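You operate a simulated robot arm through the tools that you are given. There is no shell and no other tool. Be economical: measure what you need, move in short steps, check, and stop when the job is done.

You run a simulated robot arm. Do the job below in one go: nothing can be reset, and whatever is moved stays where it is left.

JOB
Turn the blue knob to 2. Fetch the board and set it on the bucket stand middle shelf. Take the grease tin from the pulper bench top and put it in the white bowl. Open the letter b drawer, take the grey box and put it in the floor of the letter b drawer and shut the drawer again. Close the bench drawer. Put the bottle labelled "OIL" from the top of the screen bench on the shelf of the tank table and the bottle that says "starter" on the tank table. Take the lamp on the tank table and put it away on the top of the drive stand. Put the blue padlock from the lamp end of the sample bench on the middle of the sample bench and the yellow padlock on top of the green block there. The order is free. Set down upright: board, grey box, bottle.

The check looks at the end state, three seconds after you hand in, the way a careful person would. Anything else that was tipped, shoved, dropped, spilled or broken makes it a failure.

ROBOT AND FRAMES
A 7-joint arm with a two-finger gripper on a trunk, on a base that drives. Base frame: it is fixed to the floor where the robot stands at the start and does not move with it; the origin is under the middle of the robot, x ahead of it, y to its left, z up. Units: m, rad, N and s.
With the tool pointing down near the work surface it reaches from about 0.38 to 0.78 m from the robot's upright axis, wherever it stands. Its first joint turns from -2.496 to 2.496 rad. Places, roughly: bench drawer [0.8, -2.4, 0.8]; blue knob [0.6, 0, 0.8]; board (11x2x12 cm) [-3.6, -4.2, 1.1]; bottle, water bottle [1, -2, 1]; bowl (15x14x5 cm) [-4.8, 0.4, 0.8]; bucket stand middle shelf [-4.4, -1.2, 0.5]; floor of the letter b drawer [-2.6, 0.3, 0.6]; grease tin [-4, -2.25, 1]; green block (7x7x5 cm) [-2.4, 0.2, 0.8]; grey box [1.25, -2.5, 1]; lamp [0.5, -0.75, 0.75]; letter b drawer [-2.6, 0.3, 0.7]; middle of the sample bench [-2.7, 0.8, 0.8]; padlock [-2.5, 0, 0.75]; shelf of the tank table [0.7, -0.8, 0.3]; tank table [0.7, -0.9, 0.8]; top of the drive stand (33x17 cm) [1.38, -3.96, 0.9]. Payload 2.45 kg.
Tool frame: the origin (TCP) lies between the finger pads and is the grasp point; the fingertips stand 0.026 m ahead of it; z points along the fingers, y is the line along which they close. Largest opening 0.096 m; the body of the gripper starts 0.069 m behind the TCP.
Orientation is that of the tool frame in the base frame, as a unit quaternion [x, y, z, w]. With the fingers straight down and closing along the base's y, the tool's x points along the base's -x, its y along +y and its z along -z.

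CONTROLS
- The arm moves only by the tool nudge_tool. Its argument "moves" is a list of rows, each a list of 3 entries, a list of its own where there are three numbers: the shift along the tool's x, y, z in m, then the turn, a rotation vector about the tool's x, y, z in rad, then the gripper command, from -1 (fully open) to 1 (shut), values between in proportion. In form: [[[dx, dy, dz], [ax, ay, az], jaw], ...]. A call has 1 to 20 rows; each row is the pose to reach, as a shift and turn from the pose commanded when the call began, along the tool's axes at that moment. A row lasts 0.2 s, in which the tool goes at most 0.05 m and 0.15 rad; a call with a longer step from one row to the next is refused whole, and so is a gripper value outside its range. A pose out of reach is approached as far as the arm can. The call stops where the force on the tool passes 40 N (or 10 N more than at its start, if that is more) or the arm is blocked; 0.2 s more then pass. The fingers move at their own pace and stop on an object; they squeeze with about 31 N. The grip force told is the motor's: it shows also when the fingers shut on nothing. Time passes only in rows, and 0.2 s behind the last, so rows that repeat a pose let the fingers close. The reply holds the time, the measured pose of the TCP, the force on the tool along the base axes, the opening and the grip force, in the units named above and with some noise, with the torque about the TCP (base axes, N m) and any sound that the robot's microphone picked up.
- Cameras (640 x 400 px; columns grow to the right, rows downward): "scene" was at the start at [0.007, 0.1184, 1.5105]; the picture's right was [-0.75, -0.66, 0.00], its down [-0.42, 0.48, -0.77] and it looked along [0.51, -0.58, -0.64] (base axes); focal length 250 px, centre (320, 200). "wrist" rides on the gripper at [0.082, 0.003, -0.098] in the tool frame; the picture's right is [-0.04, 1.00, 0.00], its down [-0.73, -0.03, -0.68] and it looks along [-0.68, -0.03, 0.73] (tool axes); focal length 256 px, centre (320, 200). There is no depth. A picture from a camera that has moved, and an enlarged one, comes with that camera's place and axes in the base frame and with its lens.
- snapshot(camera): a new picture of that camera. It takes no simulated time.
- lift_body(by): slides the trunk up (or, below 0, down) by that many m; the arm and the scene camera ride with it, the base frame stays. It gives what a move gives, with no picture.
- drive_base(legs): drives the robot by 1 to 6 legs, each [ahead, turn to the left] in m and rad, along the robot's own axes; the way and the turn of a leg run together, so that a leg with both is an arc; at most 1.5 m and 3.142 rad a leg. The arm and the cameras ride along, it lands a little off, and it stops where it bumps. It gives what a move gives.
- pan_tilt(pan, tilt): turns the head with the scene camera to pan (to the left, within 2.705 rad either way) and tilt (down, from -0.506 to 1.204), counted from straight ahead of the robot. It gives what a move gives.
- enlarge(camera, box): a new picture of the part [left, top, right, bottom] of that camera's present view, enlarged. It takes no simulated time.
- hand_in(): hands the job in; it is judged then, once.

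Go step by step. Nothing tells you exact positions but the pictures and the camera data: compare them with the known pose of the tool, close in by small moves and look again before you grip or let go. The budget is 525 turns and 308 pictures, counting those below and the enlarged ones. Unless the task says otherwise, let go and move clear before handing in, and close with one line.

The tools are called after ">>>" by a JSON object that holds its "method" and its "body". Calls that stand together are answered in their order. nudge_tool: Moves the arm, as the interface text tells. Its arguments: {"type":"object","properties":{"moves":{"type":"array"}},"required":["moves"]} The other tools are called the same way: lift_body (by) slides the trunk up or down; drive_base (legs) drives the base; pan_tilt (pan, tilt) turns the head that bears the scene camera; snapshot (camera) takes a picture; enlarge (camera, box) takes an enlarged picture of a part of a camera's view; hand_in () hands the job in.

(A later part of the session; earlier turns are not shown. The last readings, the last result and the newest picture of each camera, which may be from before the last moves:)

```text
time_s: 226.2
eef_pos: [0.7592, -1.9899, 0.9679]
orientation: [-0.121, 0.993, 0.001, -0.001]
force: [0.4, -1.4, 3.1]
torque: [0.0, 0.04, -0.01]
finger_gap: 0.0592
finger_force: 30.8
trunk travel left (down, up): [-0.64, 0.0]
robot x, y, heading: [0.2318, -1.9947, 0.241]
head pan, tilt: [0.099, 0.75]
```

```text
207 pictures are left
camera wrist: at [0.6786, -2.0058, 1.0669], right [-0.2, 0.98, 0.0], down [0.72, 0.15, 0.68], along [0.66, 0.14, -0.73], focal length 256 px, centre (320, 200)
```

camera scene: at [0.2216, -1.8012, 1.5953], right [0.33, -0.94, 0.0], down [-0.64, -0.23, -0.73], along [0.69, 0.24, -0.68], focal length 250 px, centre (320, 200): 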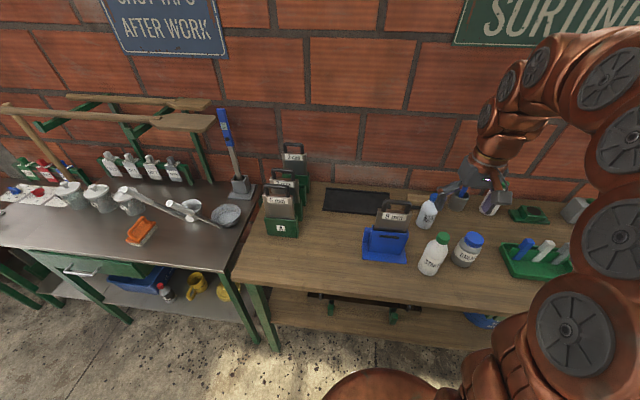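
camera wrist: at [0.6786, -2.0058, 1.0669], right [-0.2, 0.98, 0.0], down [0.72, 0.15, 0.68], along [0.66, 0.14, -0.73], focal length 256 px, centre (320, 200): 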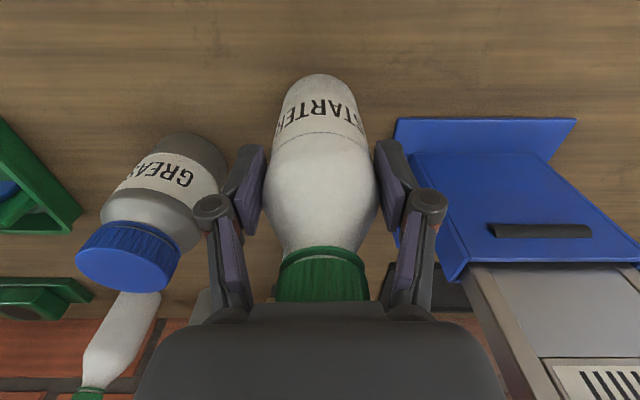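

>>> {"method": "nudge_tool", "body": {"moves": [[[0, 0, -0.03], [0, 0, 0], 1], [[0, 0, -0.07], [0, 0, 0], 1], [[0, 0, -0.115], [0, 0, 0], 1], [[0, 0, -0.16], [0, 0, 0], 1], [[0, 0, -0.2], [0, 0, 0], 1], [[0.04, 0, -0.22], [0, 0, 0], 1], [[0.085, 0, -0.22], [0, 0, 0], 1]]}}

>>> {"method": "snapshot", "body": {"camera": "scene"}}

```text
time_s: 227.8
eef_pos: [0.6755, -2.0078, 1.1872]
orientation: [-0.121, 0.993, 0.001, 0.0]
force: [0.1, 0.1, -3.3]
torque: [-0.02, 0.09, 0.0]
finger_gap: 0.0591
finger_force: 30.9
trunk travel left (down, up): [-0.64, 0.0]
robot x, y, heading: [0.2332, -1.9924, 0.238]
head pan, tilt: [0.099, 0.75]
```

```text
206 pictures are left
camera scene: at [0.2221, -1.8011, 1.5952], right [0.33, -0.94, 0.0], down [-0.64, -0.23, -0.73], along [0.69, 0.24, -0.68], focal length 250 px, centre (320, 200)
```

scene: 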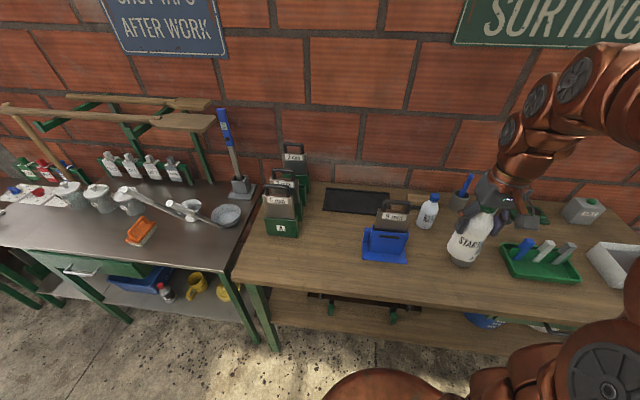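

>>> {"method": "drive_base", "body": {"legs": [[0, 1.57], [1.16, 0], [0, -1.6]]}}

>>> {"method": "snapshot", "body": {"camera": "scene"}}

```text
time_s: 241.5
eef_pos: [0.3887, -0.8895, 1.1888]
orientation: [-0.105, 0.994, -0.001, 0.0]
force: [0.4, -0.1, -1.9]
torque: [-0.01, 0.02, -0.01]
finger_gap: 0.0593
finger_force: 30.5
trunk travel left (down, up): [-0.64, 0.0]
robot x, y, heading: [-0.0487, -0.8613, 0.204]
head pan, tilt: [0.099, 0.75]
```

```text
205 pictures are left
camera scene: at [-0.057, -0.6675, 1.5953], right [0.3, -0.95, 0.0], down [-0.65, -0.2, -0.73], along [0.7, 0.22, -0.68], focal length 250 px, centre (320, 200)
```

scene: 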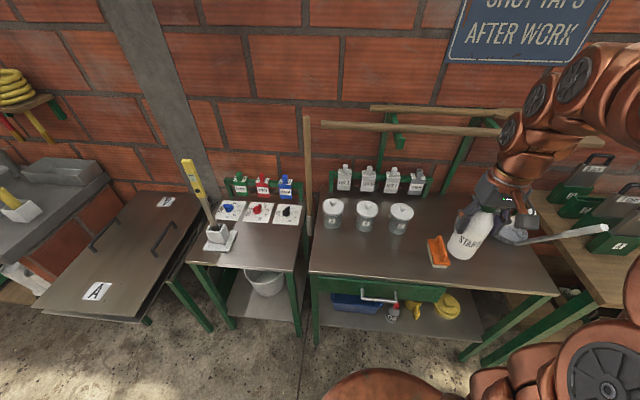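

>>> {"method": "nudge_tool", "body": {"moves": [[[-0.03, 0.03, 0], [0, 0, 0], 1], [[-0.06, 0.06, 0], [0, 0, 0], 1], [[-0.09, 0.09, 0], [0, 0, 0], 1], [[-0.13, 0.11, 0.0], [0, 0, 0], 1], [[-0.165, 0.11, 0.03], [0, 0, 0], 1], [[-0.178, 0.11, 0.07], [0, 0, 0], 1], [[-0.178, 0.11, 0.115], [0, 0, 0], 1], [[-0.178, 0.11, 0.16], [0, 0, 0], 1], [[-0.178, 0.11, 0.2], [0, 0, 0], 1], [[-0.178, 0.11, 0.24], [0, 0, 0], 1], [[-0.178, 0.11, 0.262], [0, 0, 0], 1]]}}

>>> {"method": "enlarge", "body": {"camera": "scene", "box": [310, 180, 470, 300]}}

```text
time_s: 243.9
eef_pos: [0.5426, -0.7435, 0.9257]
orientation: [-0.105, 0.994, 0.0, 0.001]
force: [0.0, -0.2, -2.3]
torque: [-0.03, 0.03, 0.01]
finger_gap: 0.0592
finger_force: 31.0
trunk travel left (down, up): [-0.64, 0.0]
robot x, y, heading: [-0.0473, -0.8622, 0.201]
head pan, tilt: [0.099, 0.75]
```

```text
3.33 times, centred on (390, 240) of scene
camera zoom: at [-0.057, -0.6674, 1.5953], right [0.3, -0.95, 0.0], down [-0.65, -0.2, -0.73], along [0.7, 0.22, -0.68], focal length 832 px, centre (87, 67)
```

zoom: 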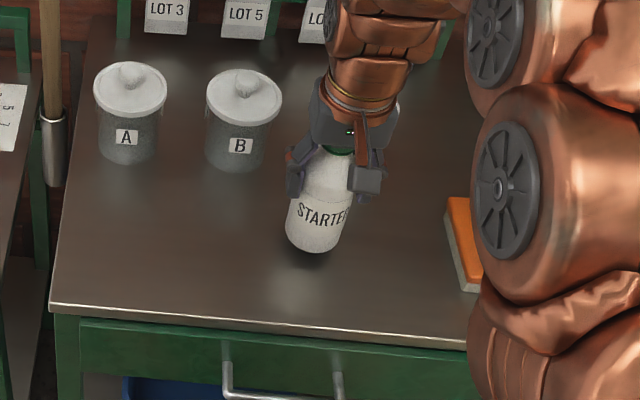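

>>> {"method": "nudge_tool", "body": {"moves": [[[0, 0, 0.008], [0, 0, 0], 1], [[0, 0, 0.014], [0, 0, 0], 1], [[0, 0, 0.019], [0, 0, 0], 1], [[0, 0, 0.024], [0, 0, 0], 1], [[0, 0, 0.029], [0, 0, 0], 1]]}}

```text
time_s: 245.1
eef_pos: [0.543, -0.7444, 0.9006]
orientation: [-0.105, 0.994, 0.0, 0.003]
force: [-4.0, -0.9, 19.7]
torque: [-0.14, 0.46, 0.02]
finger_gap: 0.0594
finger_force: 30.5
trunk travel left (down, up): [-0.64, 0.0]
robot x, y, heading: [-0.0532, -0.8595, 0.204]
head pan, tilt: [0.099, 0.75]
stopped in row 5: the force on the tool passed its limit at 46 N (the readings are from after the stop); the commanded pose is now the measured one
```

Touching the table. I release and rise.

>>> {"method": "nudge_tool", "body": {"moves": [[[0, 0, -0.001], [0, 0, 0], 0.2], [[0, 0, -0.002], [0, 0, 0], -0.3], [[0, 0, -0.002], [0, 0, 0], -0.7], [[0, 0, -0.002], [0, 0, 0], -0.7], [[0, 0, -0.04], [0, 0, 0], -0.7], [[0, 0, -0.085], [0, 0, 0], -0.7], [[0, 0, -0.13], [0, 0, 0], -0.7], [[0, 0, -0.175], [0, 0, 0], -1], [[0.03, 0, -0.21], [0, 0, 0], -1], [[0.07, 0, -0.23], [0, 0, 0], -1], [[0.11, 0, -0.25], [0, 0, 0], -1]]}}

>>> {"method": "snapshot", "body": {"camera": "scene"}}

```text
time_s: 247.5
eef_pos: [0.4314, -0.7676, 1.1495]
orientation: [-0.105, 0.994, 0.001, 0.003]
force: [-0.5, -0.1, -0.5]
torque: [-0.02, 0.03, 0.01]
finger_gap: 0.096
finger_force: 0.0
trunk travel left (down, up): [-0.64, 0.0]
robot x, y, heading: [-0.0514, -0.8619, 0.199]
head pan, tilt: [0.099, 0.75]
```

```text
203 pictures are left
camera scene: at [-0.0567, -0.6674, 1.5953], right [0.3, -0.95, 0.0], down [-0.65, -0.2, -0.73], along [0.7, 0.22, -0.68], focal length 250 px, centre (320, 200)
```

scene: 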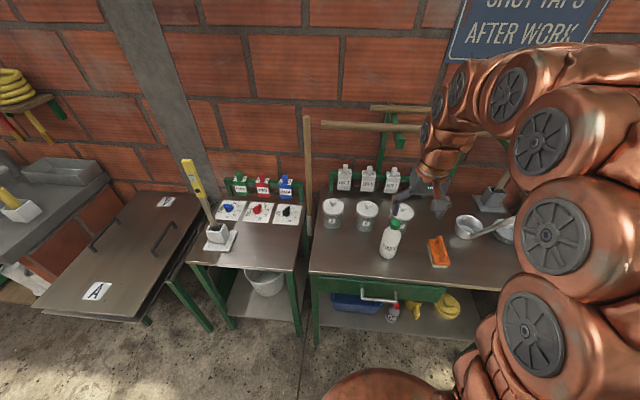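

STARTER stands on the tank table. Next the grey LOTS box at the far right of the screen bench; I drive there.

>>> {"method": "drive_base", "body": {"legs": [[-0.08, 0], [0, -1.75], [0.95, 0], [0.92, 0], [0, 1.75]]}}

>>> {"method": "snapshot", "body": {"camera": "scene"}}

```text
time_s: 266.2
eef_pos: [0.3343, -2.6794, 1.1505]
orientation: [-0.1, 0.995, 0.001, 0.002]
force: [-0.2, -0.2, -0.4]
torque: [0.02, 0.0, -0.01]
finger_gap: 0.096
finger_force: 0.0
trunk travel left (down, up): [-0.64, 0.0]
robot x, y, heading: [-0.1476, -2.768, 0.196]
head pan, tilt: [0.099, 0.75]
```

```text
202 pictures are left
camera scene: at [-0.1543, -2.5729, 1.5953], right [0.29, -0.96, 0.0], down [-0.65, -0.2, -0.73], along [0.7, 0.21, -0.68], focal length 250 px, centre (320, 200)
```

scene: 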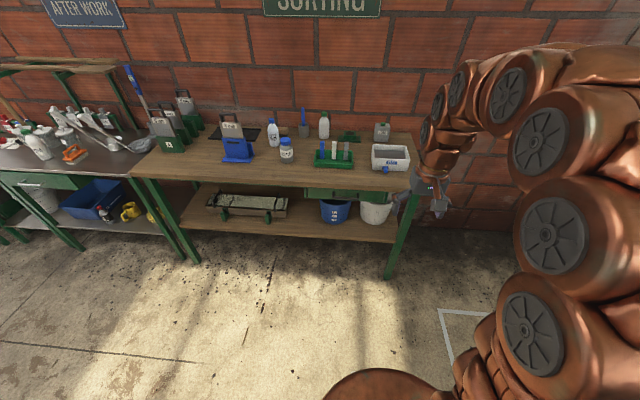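

>>> {"method": "drive_base", "body": {"legs": [[0.5, 0], [0.14, 0]]}}

>>> {"method": "pan_tilt", "body": {"pan": 0.1, "tilt": 0.6}}

>>> {"method": "snapshot", "body": {"camera": "scene"}}

>>> {"method": "snapshot", "body": {"camera": "wrist"}}

```text
time_s: 270.1
eef_pos: [0.9625, -2.5487, 1.1505]
orientation: [-0.104, 0.995, 0.0, 0.003]
force: [-0.1, 0.2, 0.0]
torque: [0.0, -0.03, 0.01]
finger_gap: 0.0959
finger_force: 0.1
trunk travel left (down, up): [-0.64, 0.0]
robot x, y, heading: [0.4793, -2.642, 0.203]
head pan, tilt: [0.099, 0.75]
```

```text
time_s: 270.8
eef_pos: [0.9614, -2.5493, 1.1501]
orientation: [-0.104, 0.995, 0.0, 0.002]
force: [-0.9, 0.0, 0.4]
torque: [-0.05, -0.02, -0.05]
finger_gap: 0.0961
finger_force: 0.0
trunk travel left (down, up): [-0.64, 0.0]
robot x, y, heading: [0.4834, -2.6407, 0.199]
head pan, tilt: [0.099, 0.6]
```

```text
201 pictures are left
camera scene: at [0.4791, -2.4451, 1.6081], right [0.3, -0.95, 0.0], down [-0.54, -0.17, -0.82], along [0.79, 0.24, -0.57], focal length 250 px, centre (320, 200)
```

scene: 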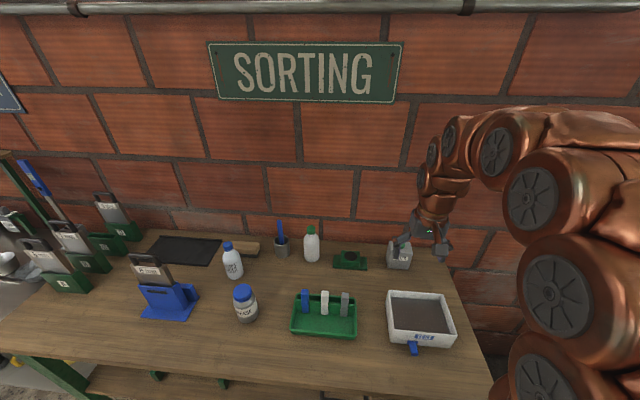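

```text
200 pictures are left
camera wrist: at [0.8806, -2.5627, 1.2489], right [-0.17, 0.99, 0.0], down [0.72, 0.12, 0.68], along [0.67, 0.11, -0.73], focal length 256 px, centre (320, 200)
```

wrist: 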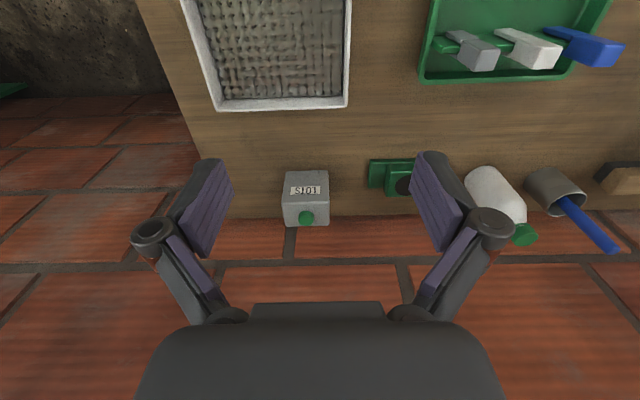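

The LOTS box stands at about (1.212, -2.537), 77 mm wide. I go over it.

>>> {"method": "nudge_tool", "body": {"moves": [[[-0.045, -0.01, 0.015], [0, 0, 0], -1], [[-0.09, -0.02, 0.03], [0, 0, 0], -1], [[-0.135, -0.03, 0.045], [0, 0, 0], -1], [[-0.18, -0.035, 0.06], [0, 0, 0], -1], [[-0.222, -0.04, 0.075], [0, 0, 0], -1], [[-0.2476, -0.04, 0.11], [0, 0, 0], -1], [[-0.2476, -0.04, 0.14], [0, 0, 0], -1]]}}

>>> {"method": "snapshot", "body": {"camera": "wrist"}}

>>> {"method": "enlarge", "body": {"camera": "scene", "box": [330, 170, 490, 290]}}

```text
time_s: 272.4
eef_pos: [1.215, -2.5379, 1.0111]
orientation: [-0.104, 0.995, 0.001, 0.002]
force: [0.1, -0.1, -0.5]
torque: [-0.02, -0.02, 0.01]
finger_gap: 0.0961
finger_force: 0.0
trunk travel left (down, up): [-0.64, 0.0]
robot x, y, heading: [0.48, -2.6391, 0.201]
head pan, tilt: [0.099, 0.6]
```

```text
199 pictures are left
camera wrist: at [1.1334, -2.5512, 1.1094], right [-0.17, 0.99, 0.0], down [0.72, 0.12, 0.68], along [0.67, 0.11, -0.73], focal length 256 px, centre (320, 200)
```

wrist: 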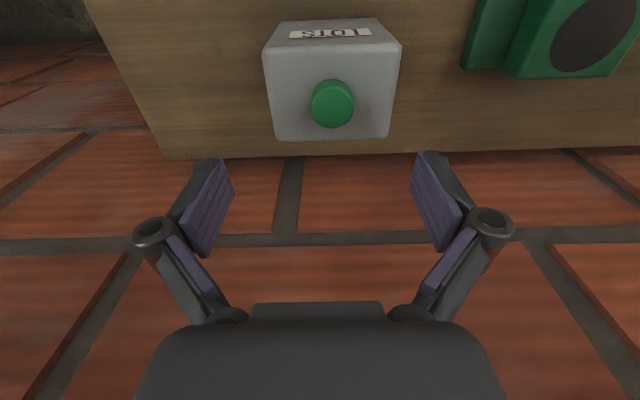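

```text
3.33 times, centred on (410, 230) of scene
camera zoom: at [0.4792, -2.4451, 1.6081], right [0.3, -0.95, 0.0], down [-0.54, -0.17, -0.83], along [0.79, 0.24, -0.56], focal length 832 px, centre (20, 100)
```

zoom: 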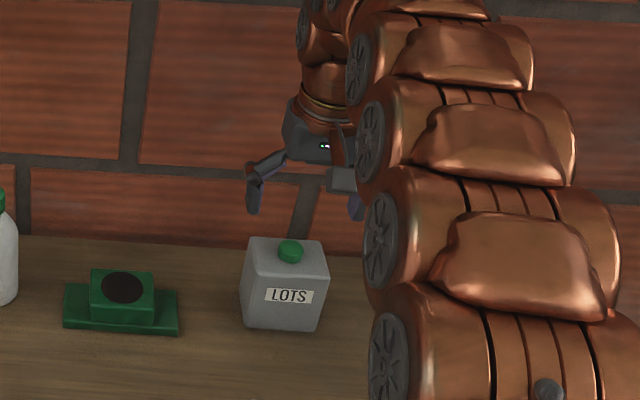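

>>> {"method": "nudge_tool", "body": {"moves": [[[0.018, 0.008, 0], [0, 0, 0], -1], [[0.018, 0.008, 0.03], [0, 0, 0], -1]]}}

>>> {"method": "snapshot", "body": {"camera": "wrist"}}

```text
time_s: 273.0
eef_pos: [1.196, -2.5328, 0.9799]
orientation: [-0.104, 0.995, 0.001, 0.003]
force: [0.0, 0.4, 1.0]
torque: [0.0, 0.0, 0.02]
finger_gap: 0.0959
finger_force: 0.0
trunk travel left (down, up): [-0.64, 0.0]
robot x, y, heading: [0.4811, -2.6413, 0.2]
head pan, tilt: [0.099, 0.6]
```

```text
197 pictures are left
camera wrist: at [1.1136, -2.5467, 1.0791], right [-0.17, 0.99, 0.0], down [0.72, 0.12, 0.68], along [0.67, 0.11, -0.73], focal length 256 px, centre (320, 200)
```

wrist: 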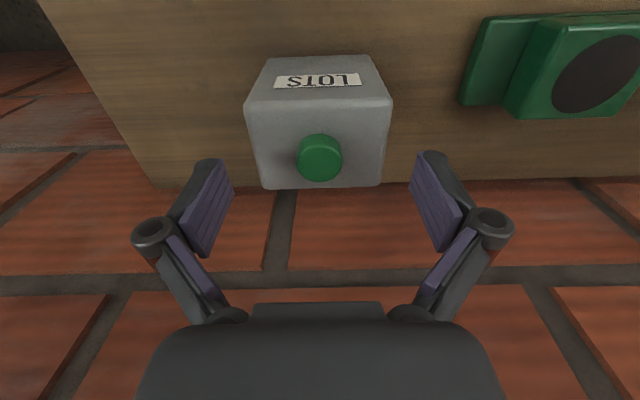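

>>> {"method": "nudge_tool", "body": {"moves": [[[0, -0.001, 0.02], [0, 0, 0], -1], [[0, -0.001, 0.035], [0, 0, 0], -1], [[0, -0.001, 0.05], [0, 0, 0], -1]]}}

>>> {"method": "snapshot", "body": {"camera": "wrist"}}

```text
time_s: 273.8
eef_pos: [1.1949, -2.5347, 0.9307]
orientation: [-0.104, 0.995, 0.0, 0.0]
force: [-0.3, -0.6, -0.2]
torque: [0.0, 0.0, -0.03]
finger_gap: 0.0957
finger_force: 0.1
trunk travel left (down, up): [-0.64, 0.0]
robot x, y, heading: [0.4801, -2.6356, 0.206]
head pan, tilt: [0.099, 0.6]
```

```text
196 pictures are left
camera wrist: at [1.1131, -2.5481, 1.0299], right [-0.17, 0.99, 0.0], down [0.72, 0.12, 0.68], along [0.67, 0.11, -0.73], focal length 256 px, centre (320, 200)
```

wrist: 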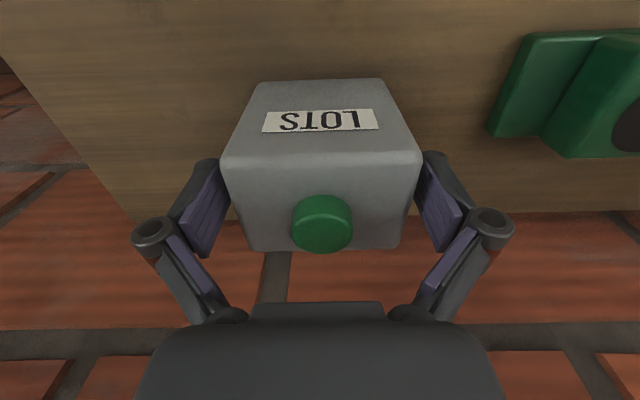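

>>> {"method": "nudge_tool", "body": {"moves": [[[0, 0, 0.012], [0, 0, 0], -1], [[0, 0, 0.022], [0, 0, 0], -1], [[0, 0, 0.022], [0, 0, 0], 0], [[0, 0, 0.022], [0, 0, 0], 1], [[0, 0, 0.022], [0, 0, 0], 1]]}}

>>> {"method": "nudge_tool", "body": {"moves": [[[0, 0, -0.03], [0, 0, 0], 1], [[0, 0, -0.07], [0, 0, 0], 1], [[0, 0, -0.11], [0, 0, 0], 1], [[0.03, 0, -0.15], [0, 0, 0], 1], [[0.07, 0, -0.175], [0, 0, 0], 1], [[0.11, 0, -0.19], [0, 0, 0], 1], [[0.155, 0, -0.2], [0, 0, 0], 1], [[0.2, 0, -0.21], [0, 0, 0], 1], [[0.245, 0, -0.22], [0, 0, 0], 1]]}}

>>> {"method": "snapshot", "body": {"camera": "wrist"}}

```text
time_s: 275.0
eef_pos: [1.1949, -2.5339, 0.9112]
orientation: [-0.104, 0.995, 0.001, 0.004]
force: [1.8, 1.2, 9.1]
torque: [-0.13, 0.09, -0.02]
finger_gap: 0.0799
finger_force: 31.1
trunk travel left (down, up): [-0.64, 0.0]
robot x, y, heading: [0.4769, -2.6398, 0.199]
head pan, tilt: [0.099, 0.6]
```

```text
time_s: 277.0
eef_pos: [0.9538, -2.5845, 1.1269]
orientation: [-0.104, 0.995, 0.001, 0.002]
force: [1.8, -1.1, -2.7]
torque: [-0.01, 0.04, -0.01]
finger_gap: 0.0797
finger_force: 31.3
trunk travel left (down, up): [-0.64, 0.0]
robot x, y, heading: [0.4783, -2.6431, 0.201]
head pan, tilt: [0.099, 0.6]
```

```text
195 pictures are left
camera wrist: at [0.8722, -2.5976, 1.2258], right [-0.17, 0.99, 0.0], down [0.72, 0.12, 0.68], along [0.67, 0.11, -0.73], focal length 256 px, centre (320, 200)
```

wrist: 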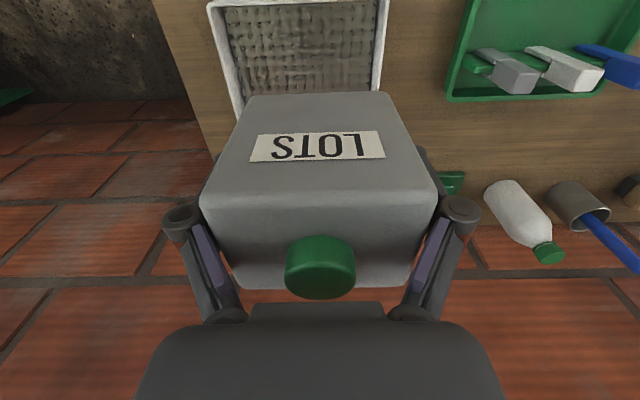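

The grey box is in hand. I back away and drive across the room toward the sample bench area, keeping clear of tanks and the floor channel.

>>> {"method": "drive_base", "body": {"legs": [[-0.55, 0], [0, 1.75], [1.45, 0]]}}

>>> {"method": "pan_tilt", "body": {"pan": 1.0, "tilt": 0.4}}

>>> {"method": "snapshot", "body": {"camera": "scene"}}

```text
time_s: 291.2
eef_pos: [-0.7228, -0.9317, 1.1262]
orientation: [0.827, -0.562, -0.002, -0.001]
force: [0.9, -0.8, -2.5]
torque: [0.0, 0.04, -0.02]
finger_gap: 0.0793
finger_force: 31.4
trunk travel left (down, up): [-0.64, 0.0]
robot x, y, heading: [-0.5867, -1.3921, 1.945]
head pan, tilt: [0.099, 0.6]
```

```text
time_s: 292.4
eef_pos: [-0.7219, -0.9305, 1.128]
orientation: [0.827, -0.562, -0.003, -0.002]
force: [-0.1, 0.7, -2.0]
torque: [0.05, 0.0, 0.03]
finger_gap: 0.0795
finger_force: 30.7
trunk travel left (down, up): [-0.64, 0.0]
robot x, y, heading: [-0.5849, -1.3894, 1.94]
head pan, tilt: [1.0, 0.4]
```

```text
194 pictures are left
camera scene: at [-0.8277, -1.4838, 1.6264], right [0.2, 0.98, 0.0], down [0.38, -0.08, -0.92], along [-0.9, 0.18, -0.39], focal length 250 px, centre (320, 200)
```

scene: 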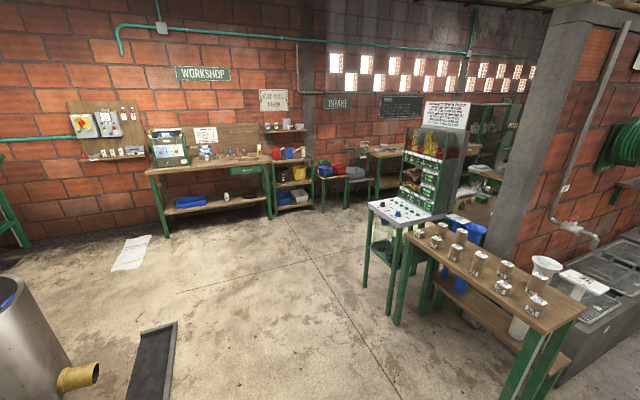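

>>> {"method": "enlarge", "body": {"camera": "scene", "box": [350, 90, 530, 270]}}

>>> {"method": "enlarge", "body": {"camera": "scene", "box": [140, 90, 420, 240]}}

```text
2.22 times, centred on (440, 180) of scene
camera zoom: at [-0.8277, -1.4838, 1.6264], right [0.2, 0.98, 0.0], down [0.38, -0.08, -0.92], along [-0.9, 0.18, -0.39], focal length 555 px, centre (53, 244)
```

zoom: 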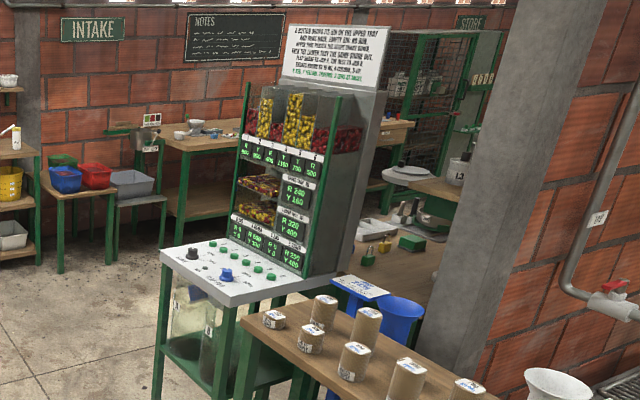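

```text
2.29 times, centred on (280, 165) of scene
camera zoom: at [-0.8277, -1.4838, 1.6264], right [0.2, 0.98, 0.0], down [0.38, -0.08, -0.92], along [-0.9, 0.18, -0.39], focal length 571 px, centre (411, 280)
```

zoom: 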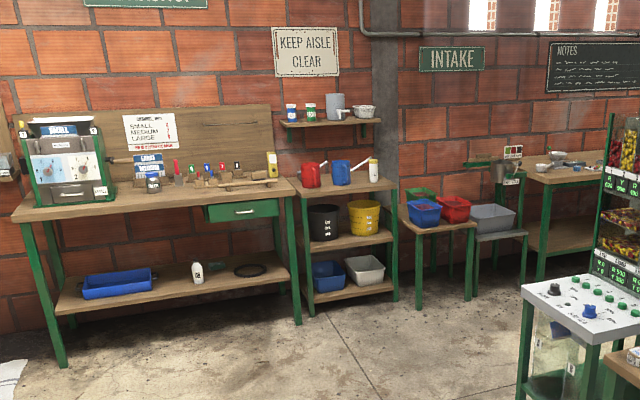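

The sample bench lies behind the red-yellow display machine, by the partition wall; I'll reach it from its far (-x) side. I drive around.

>>> {"method": "drive_base", "body": {"legs": [[0, 1.134], [1.4, 0], [1.35, 0], [0, -1.5]]}}

>>> {"method": "pan_tilt", "body": {"pan": -0.7, "tilt": 0.5}}

>>> {"method": "snapshot", "body": {"camera": "scene"}}

```text
time_s: 312.1
eef_pos: [-3.3109, -0.7858, 1.1271]
orientation: [0.732, -0.682, -0.002, -0.003]
force: [0.2, -0.2, -1.9]
torque: [-0.01, 0.02, 0.01]
finger_gap: 0.0793
finger_force: 31.4
trunk travel left (down, up): [-0.64, 0.0]
robot x, y, heading: [-3.3204, -1.2637, 1.637]
head pan, tilt: [1.0, 0.4]
```

```text
time_s: 313.8
eef_pos: [-3.311, -0.7854, 1.1278]
orientation: [0.732, -0.681, -0.003, -0.002]
force: [-0.3, 0.5, -1.7]
torque: [-0.01, 0.01, 0.02]
finger_gap: 0.0796
finger_force: 31.2
trunk travel left (down, up): [-0.64, 0.0]
robot x, y, heading: [-3.3202, -1.2648, 1.637]
head pan, tilt: [-0.7, 0.499]
```

```text
191 pictures are left
camera scene: at [-3.444, -1.2524, 1.6172], right [0.81, -0.59, 0.0], down [-0.28, -0.39, -0.88], along [0.52, 0.71, -0.48], focal length 250 px, centre (320, 200)
```

scene: 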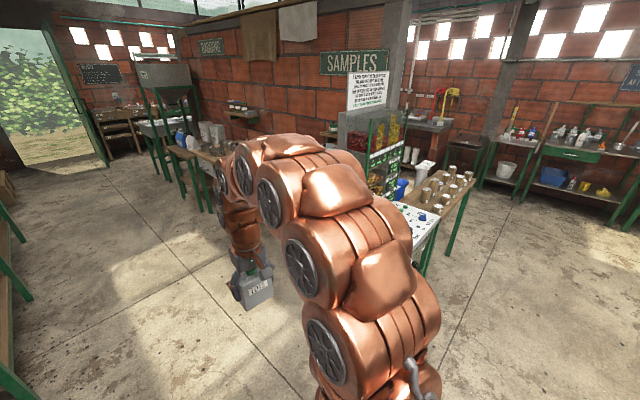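

>>> {"method": "drive_base", "body": {"legs": [[1.35, 0]]}}

>>> {"method": "pan_tilt", "body": {"pan": -1.2, "tilt": 0.5}}

>>> {"method": "snapshot", "body": {"camera": "scene"}}

```text
time_s: 320.6
eef_pos: [-3.4072, 0.5512, 1.1272]
orientation: [0.734, -0.679, -0.002, -0.002]
force: [-0.1, 0.1, -1.2]
torque: [0.01, 0.0, -0.04]
finger_gap: 0.0794
finger_force: 31.0
trunk travel left (down, up): [-0.64, 0.0]
robot x, y, heading: [-3.4113, 0.0709, 1.645]
head pan, tilt: [-0.7, 0.499]
```

```text
time_s: 321.5
eef_pos: [-3.4071, 0.5515, 1.1262]
orientation: [0.734, -0.679, -0.003, -0.002]
force: [0.0, -0.4, -1.0]
torque: [0.01, 0.0, -0.03]
finger_gap: 0.0793
finger_force: 31.2
trunk travel left (down, up): [-0.64, 0.0]
robot x, y, heading: [-3.4103, 0.0725, 1.643]
head pan, tilt: [-1.201, 0.499]
```

```text
190 pictures are left
camera scene: at [-3.5082, 0.0505, 1.6172], right [0.43, -0.9, 0.0], down [-0.43, -0.21, -0.88], along [0.79, 0.38, -0.48], focal length 250 px, centre (320, 200)
```

scene: 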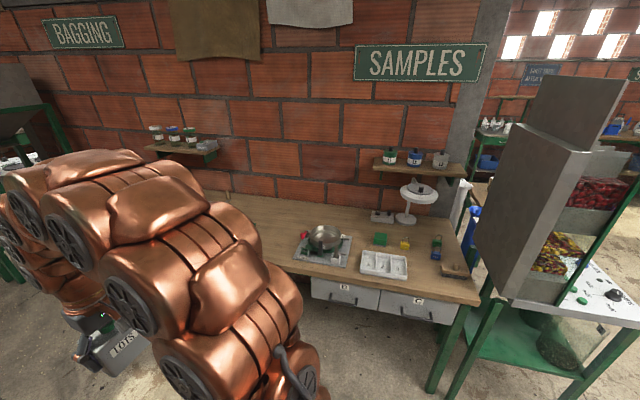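

>>> {"method": "enlarge", "body": {"camera": "scene", "box": [270, 170, 490, 330]}}

>>> {"method": "pan_tilt", "body": {"pan": -0.5, "tilt": 0.5}}

>>> {"method": "snapshot", "body": {"camera": "scene"}}

```text
2.50 times, centred on (380, 250) of scene
camera zoom: at [-3.5082, 0.0505, 1.6172], right [0.43, -0.9, 0.0], down [-0.43, -0.21, -0.88], along [0.79, 0.38, -0.48], focal length 624 px, centre (170, 75)
```

zoom: 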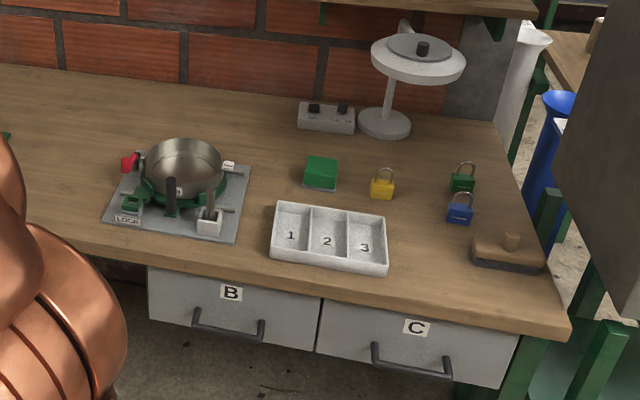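

```text
time_s: 322.6
eef_pos: [-3.4075, 0.5523, 1.1275]
orientation: [0.734, -0.679, -0.002, -0.002]
force: [0.0, 0.3, -1.1]
torque: [-0.01, -0.03, -0.01]
finger_gap: 0.0794
finger_force: 31.0
trunk travel left (down, up): [-0.64, 0.0]
robot x, y, heading: [-3.4177, 0.0736, 1.644]
head pan, tilt: [-0.499, 0.499]
```

```text
188 pictures are left
camera scene: at [-3.5527, 0.0943, 1.6172], right [0.91, -0.41, 0.0], down [-0.2, -0.44, -0.88], along [0.36, 0.8, -0.48], focal length 250 px, centre (320, 200)
```

scene: 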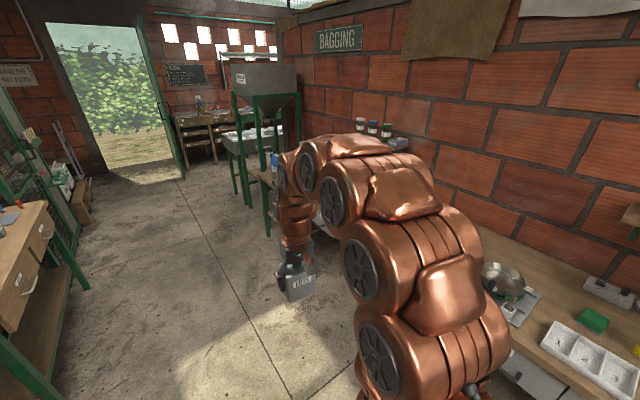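

I see drawers B and C, the yellow, green and blue padlocks, the green block. I'll first park the grey box on the free bench area left of the pan so that the hand is free to open drawer B.

>>> {"method": "drive_base", "body": {"legs": [[0.5, 0], [0, -1.42]]}}

>>> {"method": "pan_tilt", "body": {"pan": 0.15, "tilt": 0.7}}

>>> {"method": "snapshot", "body": {"camera": "scene"}}

>>> {"method": "snapshot", "body": {"camera": "wrist"}}

```text
time_s: 329.0
eef_pos: [-2.9791, 0.652, 1.1262]
orientation: [-0.124, 0.992, 0.0, 0.002]
force: [-0.3, 0.2, -1.6]
torque: [0.02, -0.03, 0.0]
finger_gap: 0.0794
finger_force: 30.8
trunk travel left (down, up): [-0.64, 0.0]
robot x, y, heading: [-3.4509, 0.5748, 0.24]
head pan, tilt: [-0.499, 0.499]
```

```text
time_s: 330.0
eef_pos: [-2.9813, 0.6522, 1.1274]
orientation: [-0.124, 0.992, 0.0, 0.002]
force: [0.4, 1.3, -0.5]
torque: [0.01, 0.02, -0.02]
finger_gap: 0.0792
finger_force: 30.7
trunk travel left (down, up): [-0.64, 0.0]
robot x, y, heading: [-3.4521, 0.5786, 0.239]
head pan, tilt: [0.15, 0.7]
```

```text
187 pictures are left
camera scene: at [-3.4647, 0.7731, 1.5995], right [0.38, -0.92, 0.0], down [-0.6, -0.25, -0.77], along [0.71, 0.29, -0.64], focal length 250 px, centre (320, 200)
```

scene: 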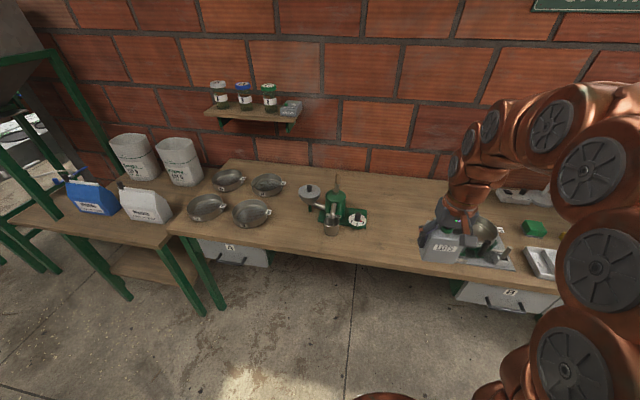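

```text
186 pictures are left
camera wrist: at [-3.0609, 0.6341, 1.2261], right [-0.21, 0.98, 0.0], down [0.72, 0.15, 0.68], along [0.67, 0.14, -0.73], focal length 256 px, centre (320, 200)
```

wrist: 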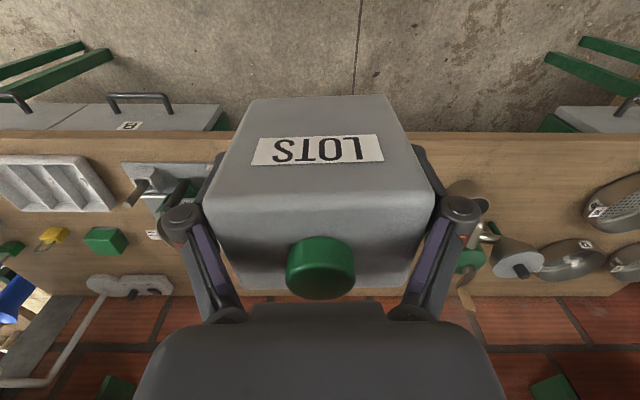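

>>> {"method": "drive_base", "body": {"legs": [[0.2, 0]]}}

>>> {"method": "nudge_tool", "body": {"moves": [[[-0.04, 0.01, 0], [0, 0, 0], 1], [[-0.08, 0.02, 0.01], [0, 0, 0], 1], [[-0.1185, 0.032, 0.03], [0, 0, 0], 1], [[-0.1185, 0.032, 0.075], [0, 0, 0], 1], [[-0.1185, 0.032, 0.12], [0, 0, 0], 1], [[-0.1185, 0.032, 0.165], [0, 0, 0], 1], [[-0.1185, 0.032, 0.2], [0, 0, 0], 1]]}}

>>> {"method": "snapshot", "body": {"camera": "scene"}}

>>> {"method": "snapshot", "body": {"camera": "wrist"}}

```text
time_s: 331.6
eef_pos: [-2.7855, 0.7026, 1.127]
orientation: [-0.126, 0.992, 0.001, 0.003]
force: [-0.1, -0.5, -1.1]
torque: [-0.02, 0.03, 0.0]
finger_gap: 0.0795
finger_force: 30.8
trunk travel left (down, up): [-0.64, 0.0]
robot x, y, heading: [-3.2549, 0.6207, 0.249]
head pan, tilt: [0.15, 0.7]
```

```text
time_s: 333.2
eef_pos: [-2.6783, 0.7659, 0.9279]
orientation: [-0.126, 0.992, 0.001, 0.003]
force: [-0.7, 0.2, -0.8]
torque: [0.01, -0.02, 0.01]
finger_gap: 0.0794
finger_force: 30.6
trunk travel left (down, up): [-0.64, 0.0]
robot x, y, heading: [-3.256, 0.6223, 0.246]
head pan, tilt: [0.15, 0.7]
```

```text
185 pictures are left
camera scene: at [-3.2708, 0.8219, 1.5995], right [0.39, -0.92, 0.0], down [-0.59, -0.25, -0.77], along [0.71, 0.3, -0.64], focal length 250 px, centre (320, 200)
```

scene: 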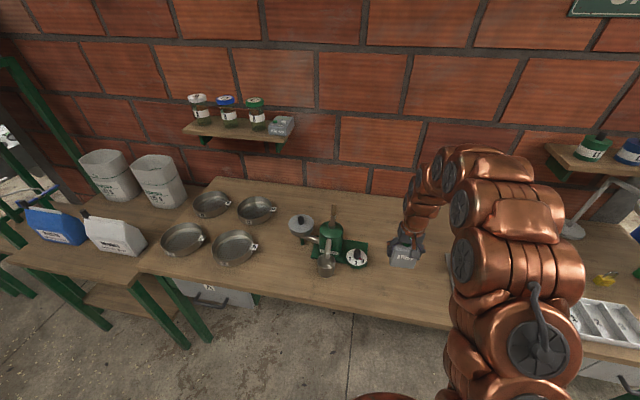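

```text
184 pictures are left
camera wrist: at [-2.7591, 0.7486, 1.0263], right [-0.21, 0.98, 0.0], down [0.71, 0.15, 0.68], along [0.67, 0.14, -0.73], focal length 256 px, centre (320, 200)
```

wrist: 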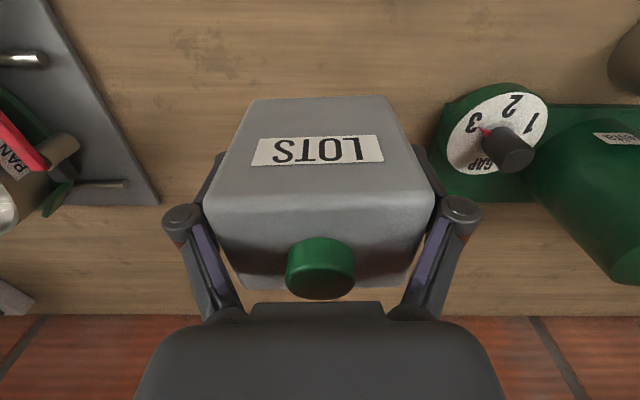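

>>> {"method": "nudge_tool", "body": {"moves": [[[0, 0, 0.04], [0, 0, 0], 1], [[0, 0, 0.075], [0, 0, 0], 1], [[0, 0, 0.095], [0, 0, 0], 1], [[0, 0, 0.105], [0, 0, 0], 1], [[0, 0, 0.112], [0, 0, 0], 1], [[0, 0, 0.119], [0, 0, 0], 1]]}}

```text
time_s: 333.9
eef_pos: [-2.6773, 0.7629, 0.8515]
orientation: [-0.126, 0.992, 0.001, 0.004]
force: [-0.2, 0.0, 7.4]
torque: [-0.05, 0.24, 0.03]
finger_gap: 0.0798
finger_force: 30.9
trunk travel left (down, up): [-0.64, 0.0]
robot x, y, heading: [-3.2554, 0.6194, 0.248]
head pan, tilt: [0.15, 0.7]
stopped in row 3: the force on the tool passed its limit at 50 N (the readings are from after the stop); the commanded pose is now the measured one
```

>>> {"method": "nudge_tool", "body": {"moves": [[[0, 0, 0.001], [0, 0, 0], 0.5], [[0, 0, 0.001], [0, 0, 0], -0.5], [[0, 0, 0.001], [0, 0, 0], -1], [[0, 0, 0.001], [0, 0, 0], -1], [[0, 0, -0.04], [0, 0, 0], -1], [[0, 0, -0.085], [0, 0, 0], -1], [[0, 0, -0.13], [0, 0, 0], -1], [[0, 0, -0.17], [0, 0, 0], -1], [[0.04, 0, -0.2], [0, 0, 0], -1], [[0.085, 0, -0.21], [0, 0, 0], -1], [[0.13, 0, -0.21], [0, 0, 0], -1]]}}

>>> {"method": "snapshot", "body": {"camera": "wrist"}}

```text
time_s: 336.3
eef_pos: [-2.8025, 0.7287, 1.061]
orientation: [-0.127, 0.992, 0.002, 0.005]
force: [0.4, 0.0, -0.4]
torque: [-0.03, 0.05, 0.0]
finger_gap: 0.0963
finger_force: 0.0
trunk travel left (down, up): [-0.64, 0.0]
robot x, y, heading: [-3.2575, 0.6246, 0.247]
head pan, tilt: [0.15, 0.7]
```

```text
183 pictures are left
camera wrist: at [-2.8843, 0.7119, 1.1596], right [-0.21, 0.98, 0.0], down [0.71, 0.15, 0.68], along [0.67, 0.15, -0.73], focal length 256 px, centre (320, 200)
```

wrist: 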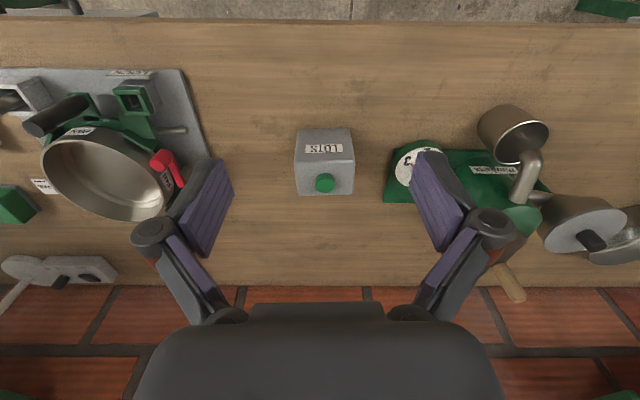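

The box is parked. Now I reposition before drawer B, with the trunk lower for a level grip on its handle.

>>> {"method": "drive_base", "body": {"legs": [[-0.27, 0], [0, 1.32], [-0.47, 0], [0, -1.32]]}}

>>> {"method": "lift_body", "body": {"by": -0.3}}

>>> {"method": "pan_tilt", "body": {"pan": 0.0, "tilt": 0.55}}

>>> {"method": "snapshot", "body": {"camera": "scene"}}

>>> {"method": "snapshot", "body": {"camera": "wrist"}}

```text
time_s: 347.2
eef_pos: [-3.072, 0.1795, 1.0609]
orientation: [-0.109, 0.994, 0.001, 0.003]
force: [-0.8, -0.3, 0.6]
torque: [-0.03, 0.01, -0.01]
finger_gap: 0.0959
finger_force: 0.1
trunk travel left (down, up): [-0.64, 0.0]
robot x, y, heading: [-3.5303, 0.0911, 0.213]
head pan, tilt: [0.15, 0.7]
```

```text
time_s: 350.2
eef_pos: [-3.0719, 0.1791, 0.7615]
orientation: [-0.109, 0.994, 0.001, 0.004]
force: [-0.2, 0.3, -0.3]
torque: [0.02, 0.01, 0.01]
finger_gap: 0.0959
finger_force: 0.0
trunk travel left (down, up): [-0.34, 0.3]
robot x, y, heading: [-3.5317, 0.0918, 0.213]
head pan, tilt: [0.15, 0.7]
```

```text
time_s: 350.9
eef_pos: [-3.072, 0.1795, 0.7611]
orientation: [-0.109, 0.994, 0.002, 0.003]
force: [0.9, 0.4, -0.1]
torque: [0.03, 0.0, -0.01]
finger_gap: 0.0961
finger_force: 0.1
trunk travel left (down, up): [-0.34, 0.3]
robot x, y, heading: [-3.5269, 0.0904, 0.215]
head pan, tilt: [0.0, 0.55]
```

```text
182 pictures are left
camera scene: at [-3.5282, 0.2764, 1.3126], right [0.21, -0.98, 0.0], down [-0.51, -0.11, -0.85], along [0.83, 0.18, -0.52], focal length 250 px, centre (320, 200)
```

scene: 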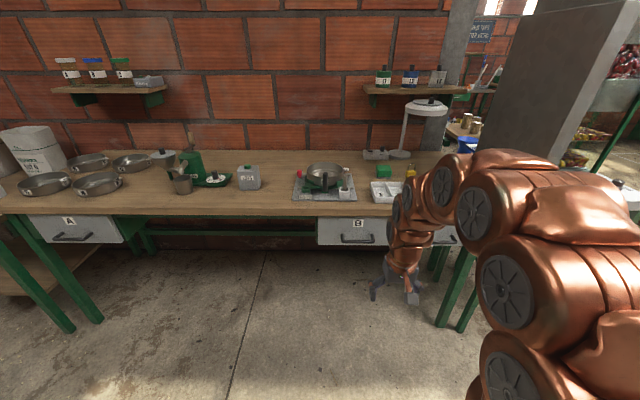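

```text
181 pictures are left
camera wrist: at [-3.1538, 0.1644, 0.8596], right [-0.18, 0.98, 0.0], down [0.72, 0.13, 0.68], along [0.67, 0.12, -0.73], focal length 256 px, centre (320, 200)
```

wrist: 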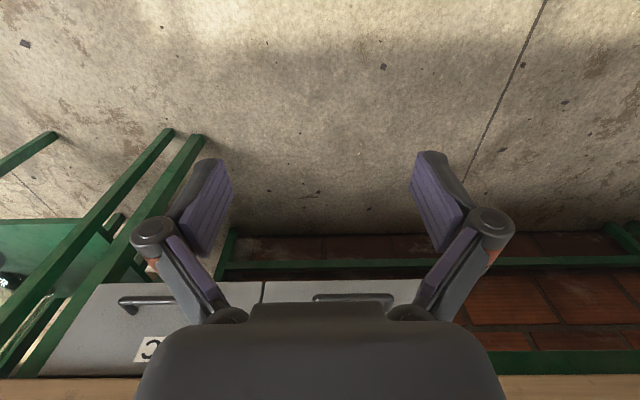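

Handle of drawer B is at (-2.757, 0.290, 0.660). I tilt the tool forward, then roll it so the fingers close vertically.

>>> {"method": "nudge_tool", "body": {"moves": [[[-0.01, 0, 0], [0, -0.15, 0], -0.5], [[-0.02, 0, 0], [0, -0.3, 0], -0.5], [[-0.03, 0, 0], [0, -0.45, 0], -0.5], [[-0.04, 0, 0], [0, -0.6, 0], -0.5], [[-0.05, 0, 0], [0, -0.75, 0], -0.5], [[-0.06, 0, 0], [0, -0.9, 0], -0.5], [[-0.07, 0, 0], [0, -1.05, 0], -0.5], [[-0.08, 0, 0], [0, -1.2, 0], -0.5], [[-0.09, 0, 0], [0, -1.35, 0], -0.5]]}}

>>> {"method": "nudge_tool", "body": {"moves": [[[0, 0, 0], [0, 0, 0.15], -0.5], [[0, 0, 0], [0, 0, 0.3], -0.5], [[0, 0, 0], [0, 0, 0.45], -0.5], [[0, 0, 0], [0, 0, 0.6], -0.5], [[0, 0, 0], [0, 0, 0.75], -0.5], [[0, 0, 0], [0, 0, 0.9], -0.5], [[0, 0, 0], [0, 0, 1.05], -0.5], [[0, 0, 0], [0, 0, 1.2], -0.5], [[0, 0, 0], [0, 0, 1.35], -0.5], [[0, 0, 0], [0, 0, 1.5], -0.5], [[0, 0, 0], [0, 0, 1.57], -0.5]]}}

>>> {"method": "snapshot", "body": {"camera": "wrist"}}

>>> {"method": "snapshot", "body": {"camera": "scene"}}

```text
time_s: 352.9
eef_pos: [-2.8761, 0.2055, 0.8334]
orientation: [-0.085, 0.779, 0.068, 0.617]
force: [0.0, 0.8, -0.8]
torque: [0.02, -0.08, -0.06]
finger_gap: 0.0718
finger_force: 0.3
out of reach, approached as far as the arm can: row 5, 6, 7, 8, 9
trunk travel left (down, up): [-0.34, 0.3]
robot x, y, heading: [-3.5291, 0.0913, 0.214]
head pan, tilt: [0.0, 0.55]
```

```text
time_s: 355.3
eef_pos: [-2.879, 0.2097, 0.83]
orientation: [0.487, 0.607, 0.49, 0.393]
force: [0.0, -0.7, 0.2]
torque: [-0.01, 0.0, -0.01]
finger_gap: 0.0721
finger_force: 0.2
trunk travel left (down, up): [-0.34, 0.3]
robot x, y, heading: [-3.5282, 0.0875, 0.21]
head pan, tilt: [0.0, 0.55]
```

```text
180 pictures are left
camera wrist: at [-2.9899, 0.2677, 0.8556], right [0.22, 0.0, 0.98], down [-0.49, -0.86, 0.11], along [0.84, -0.51, -0.18], focal length 256 px, centre (320, 200)
```

wrist: 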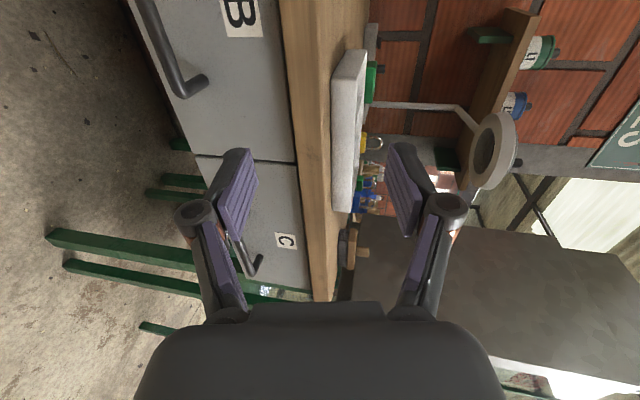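

```text
179 pictures are left
camera scene: at [-3.5281, 0.2763, 1.3127], right [0.21, -0.98, 0.0], down [-0.51, -0.11, -0.85], along [0.83, 0.18, -0.52], focal length 250 px, centre (320, 200)
```

scene: 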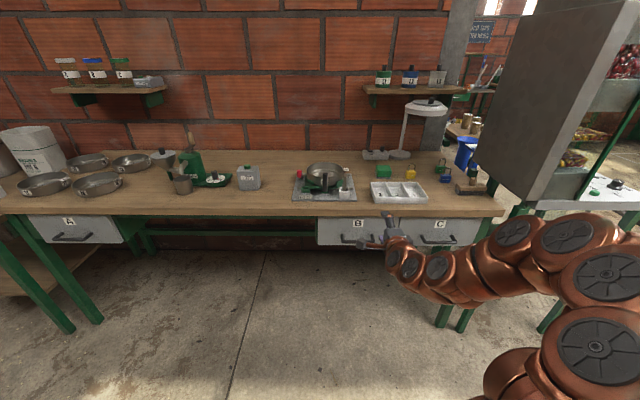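

>>> {"method": "nudge_tool", "body": {"moves": [[[0.015, -0.035, 0.015], [0, 0, 0], -0.5], [[0.03, -0.07, 0.03], [0, 0, 0], -0.5], [[0.045, -0.105, 0.05], [0, 0, 0], -0.5], [[0.051, -0.135, 0.07], [0, 0, 0], -0.5], [[0.051, -0.1406, 0.08], [0, 0, 0], -0.5]]}}

>>> {"method": "snapshot", "body": {"camera": "wrist"}}

>>> {"method": "enlarge", "body": {"camera": "scene", "box": [300, 180, 480, 290]}}

```text
time_s: 356.5
eef_pos: [-2.8429, 0.2714, 0.6763]
orientation: [0.487, 0.608, 0.489, 0.392]
force: [-0.2, -0.2, 0.3]
torque: [-0.02, 0.02, -0.02]
finger_gap: 0.0722
finger_force: 0.1
trunk travel left (down, up): [-0.34, 0.3]
robot x, y, heading: [-3.5303, 0.0843, 0.213]
head pan, tilt: [0.0, 0.55]
```

```text
178 pictures are left
camera wrist: at [-2.9548, 0.3291, 0.7002], right [0.22, 0.01, 0.98], down [-0.49, -0.86, 0.12], along [0.84, -0.51, -0.18], focal length 256 px, centre (320, 200)
```

wrist: 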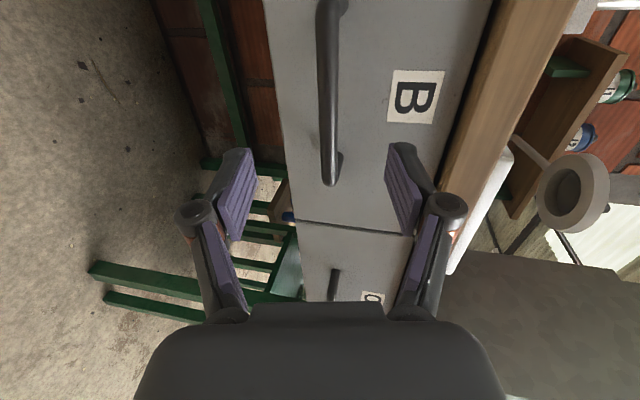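

```text
3.56 times, centred on (390, 235) of scene
camera zoom: at [-3.5281, 0.2763, 1.3127], right [0.21, -0.98, 0.0], down [-0.51, -0.11, -0.85], along [0.83, 0.18, -0.52], focal length 888 px, centre (71, 76)
```

zoom: 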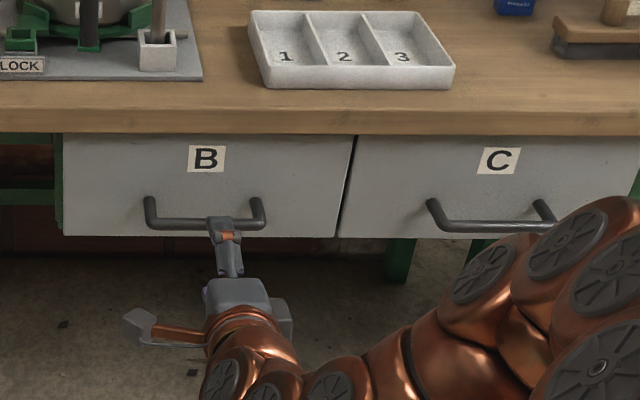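

>>> {"method": "nudge_tool", "body": {"moves": [[[0.005, 0, 0.03], [0, 0, 0], -0.5], [[0.01, 0, 0.06], [0, 0, 0], -0.5], [[0.01, 0, 0.08], [0, 0, 0], -0.5]]}}

>>> {"method": "snapshot", "body": {"camera": "wrist"}}

```text
time_s: 357.3
eef_pos: [-2.767, 0.2968, 0.6589]
orientation: [0.488, 0.607, 0.49, 0.392]
force: [0.0, -0.2, 0.1]
torque: [0.01, -0.02, 0.04]
finger_gap: 0.0722
finger_force: 0.0
trunk travel left (down, up): [-0.34, 0.3]
robot x, y, heading: [-3.5298, 0.0901, 0.213]
head pan, tilt: [0.0, 0.55]
```

```text
176 pictures are left
camera wrist: at [-2.8785, 0.356, 0.6838], right [0.22, 0.01, 0.98], down [-0.5, -0.86, 0.12], along [0.84, -0.51, -0.18], focal length 256 px, centre (320, 200)
```

wrist: 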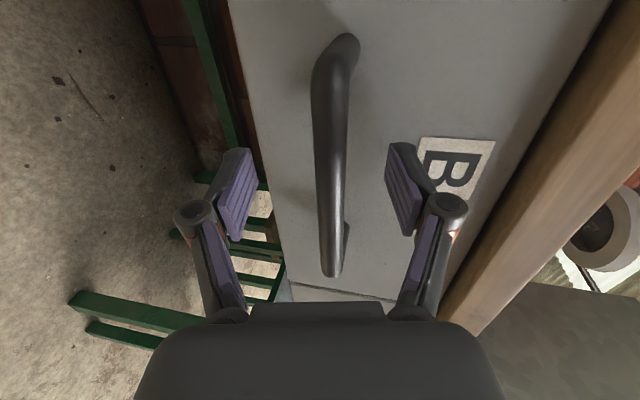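

>>> {"method": "nudge_tool", "body": {"moves": [[[0, 0.002, 0], [0, 0, 0], 0.3], [[0, 0.002, 0], [0, 0, 0], 1], [[0, 0.002, 0], [0, 0, 0], 1], [[0, 0.002, 0], [0, 0, 0], 1], [[0, 0.002, 0], [0, 0, 0], 1]]}}

>>> {"method": "snapshot", "body": {"camera": "wrist"}}

```text
time_s: 358.5
eef_pos: [-2.7674, 0.2964, 0.6646]
orientation: [0.486, 0.606, 0.492, 0.394]
force: [0.1, 2.4, 22.7]
torque: [0.19, 0.15, -0.13]
finger_gap: 0.0123
finger_force: 39.3
trunk travel left (down, up): [-0.34, 0.3]
robot x, y, heading: [-3.5267, 0.09, 0.213]
head pan, tilt: [0.0, 0.55]
```

```text
175 pictures are left
camera wrist: at [-2.8785, 0.3564, 0.6882], right [0.21, 0.01, 0.98], down [-0.5, -0.86, 0.11], along [0.84, -0.51, -0.18], focal length 256 px, centre (320, 200)
```

wrist: 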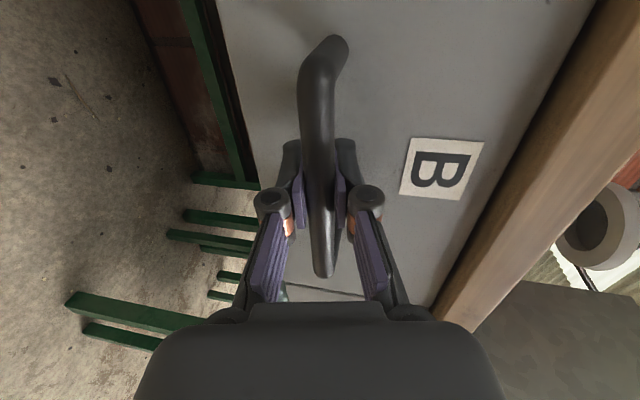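

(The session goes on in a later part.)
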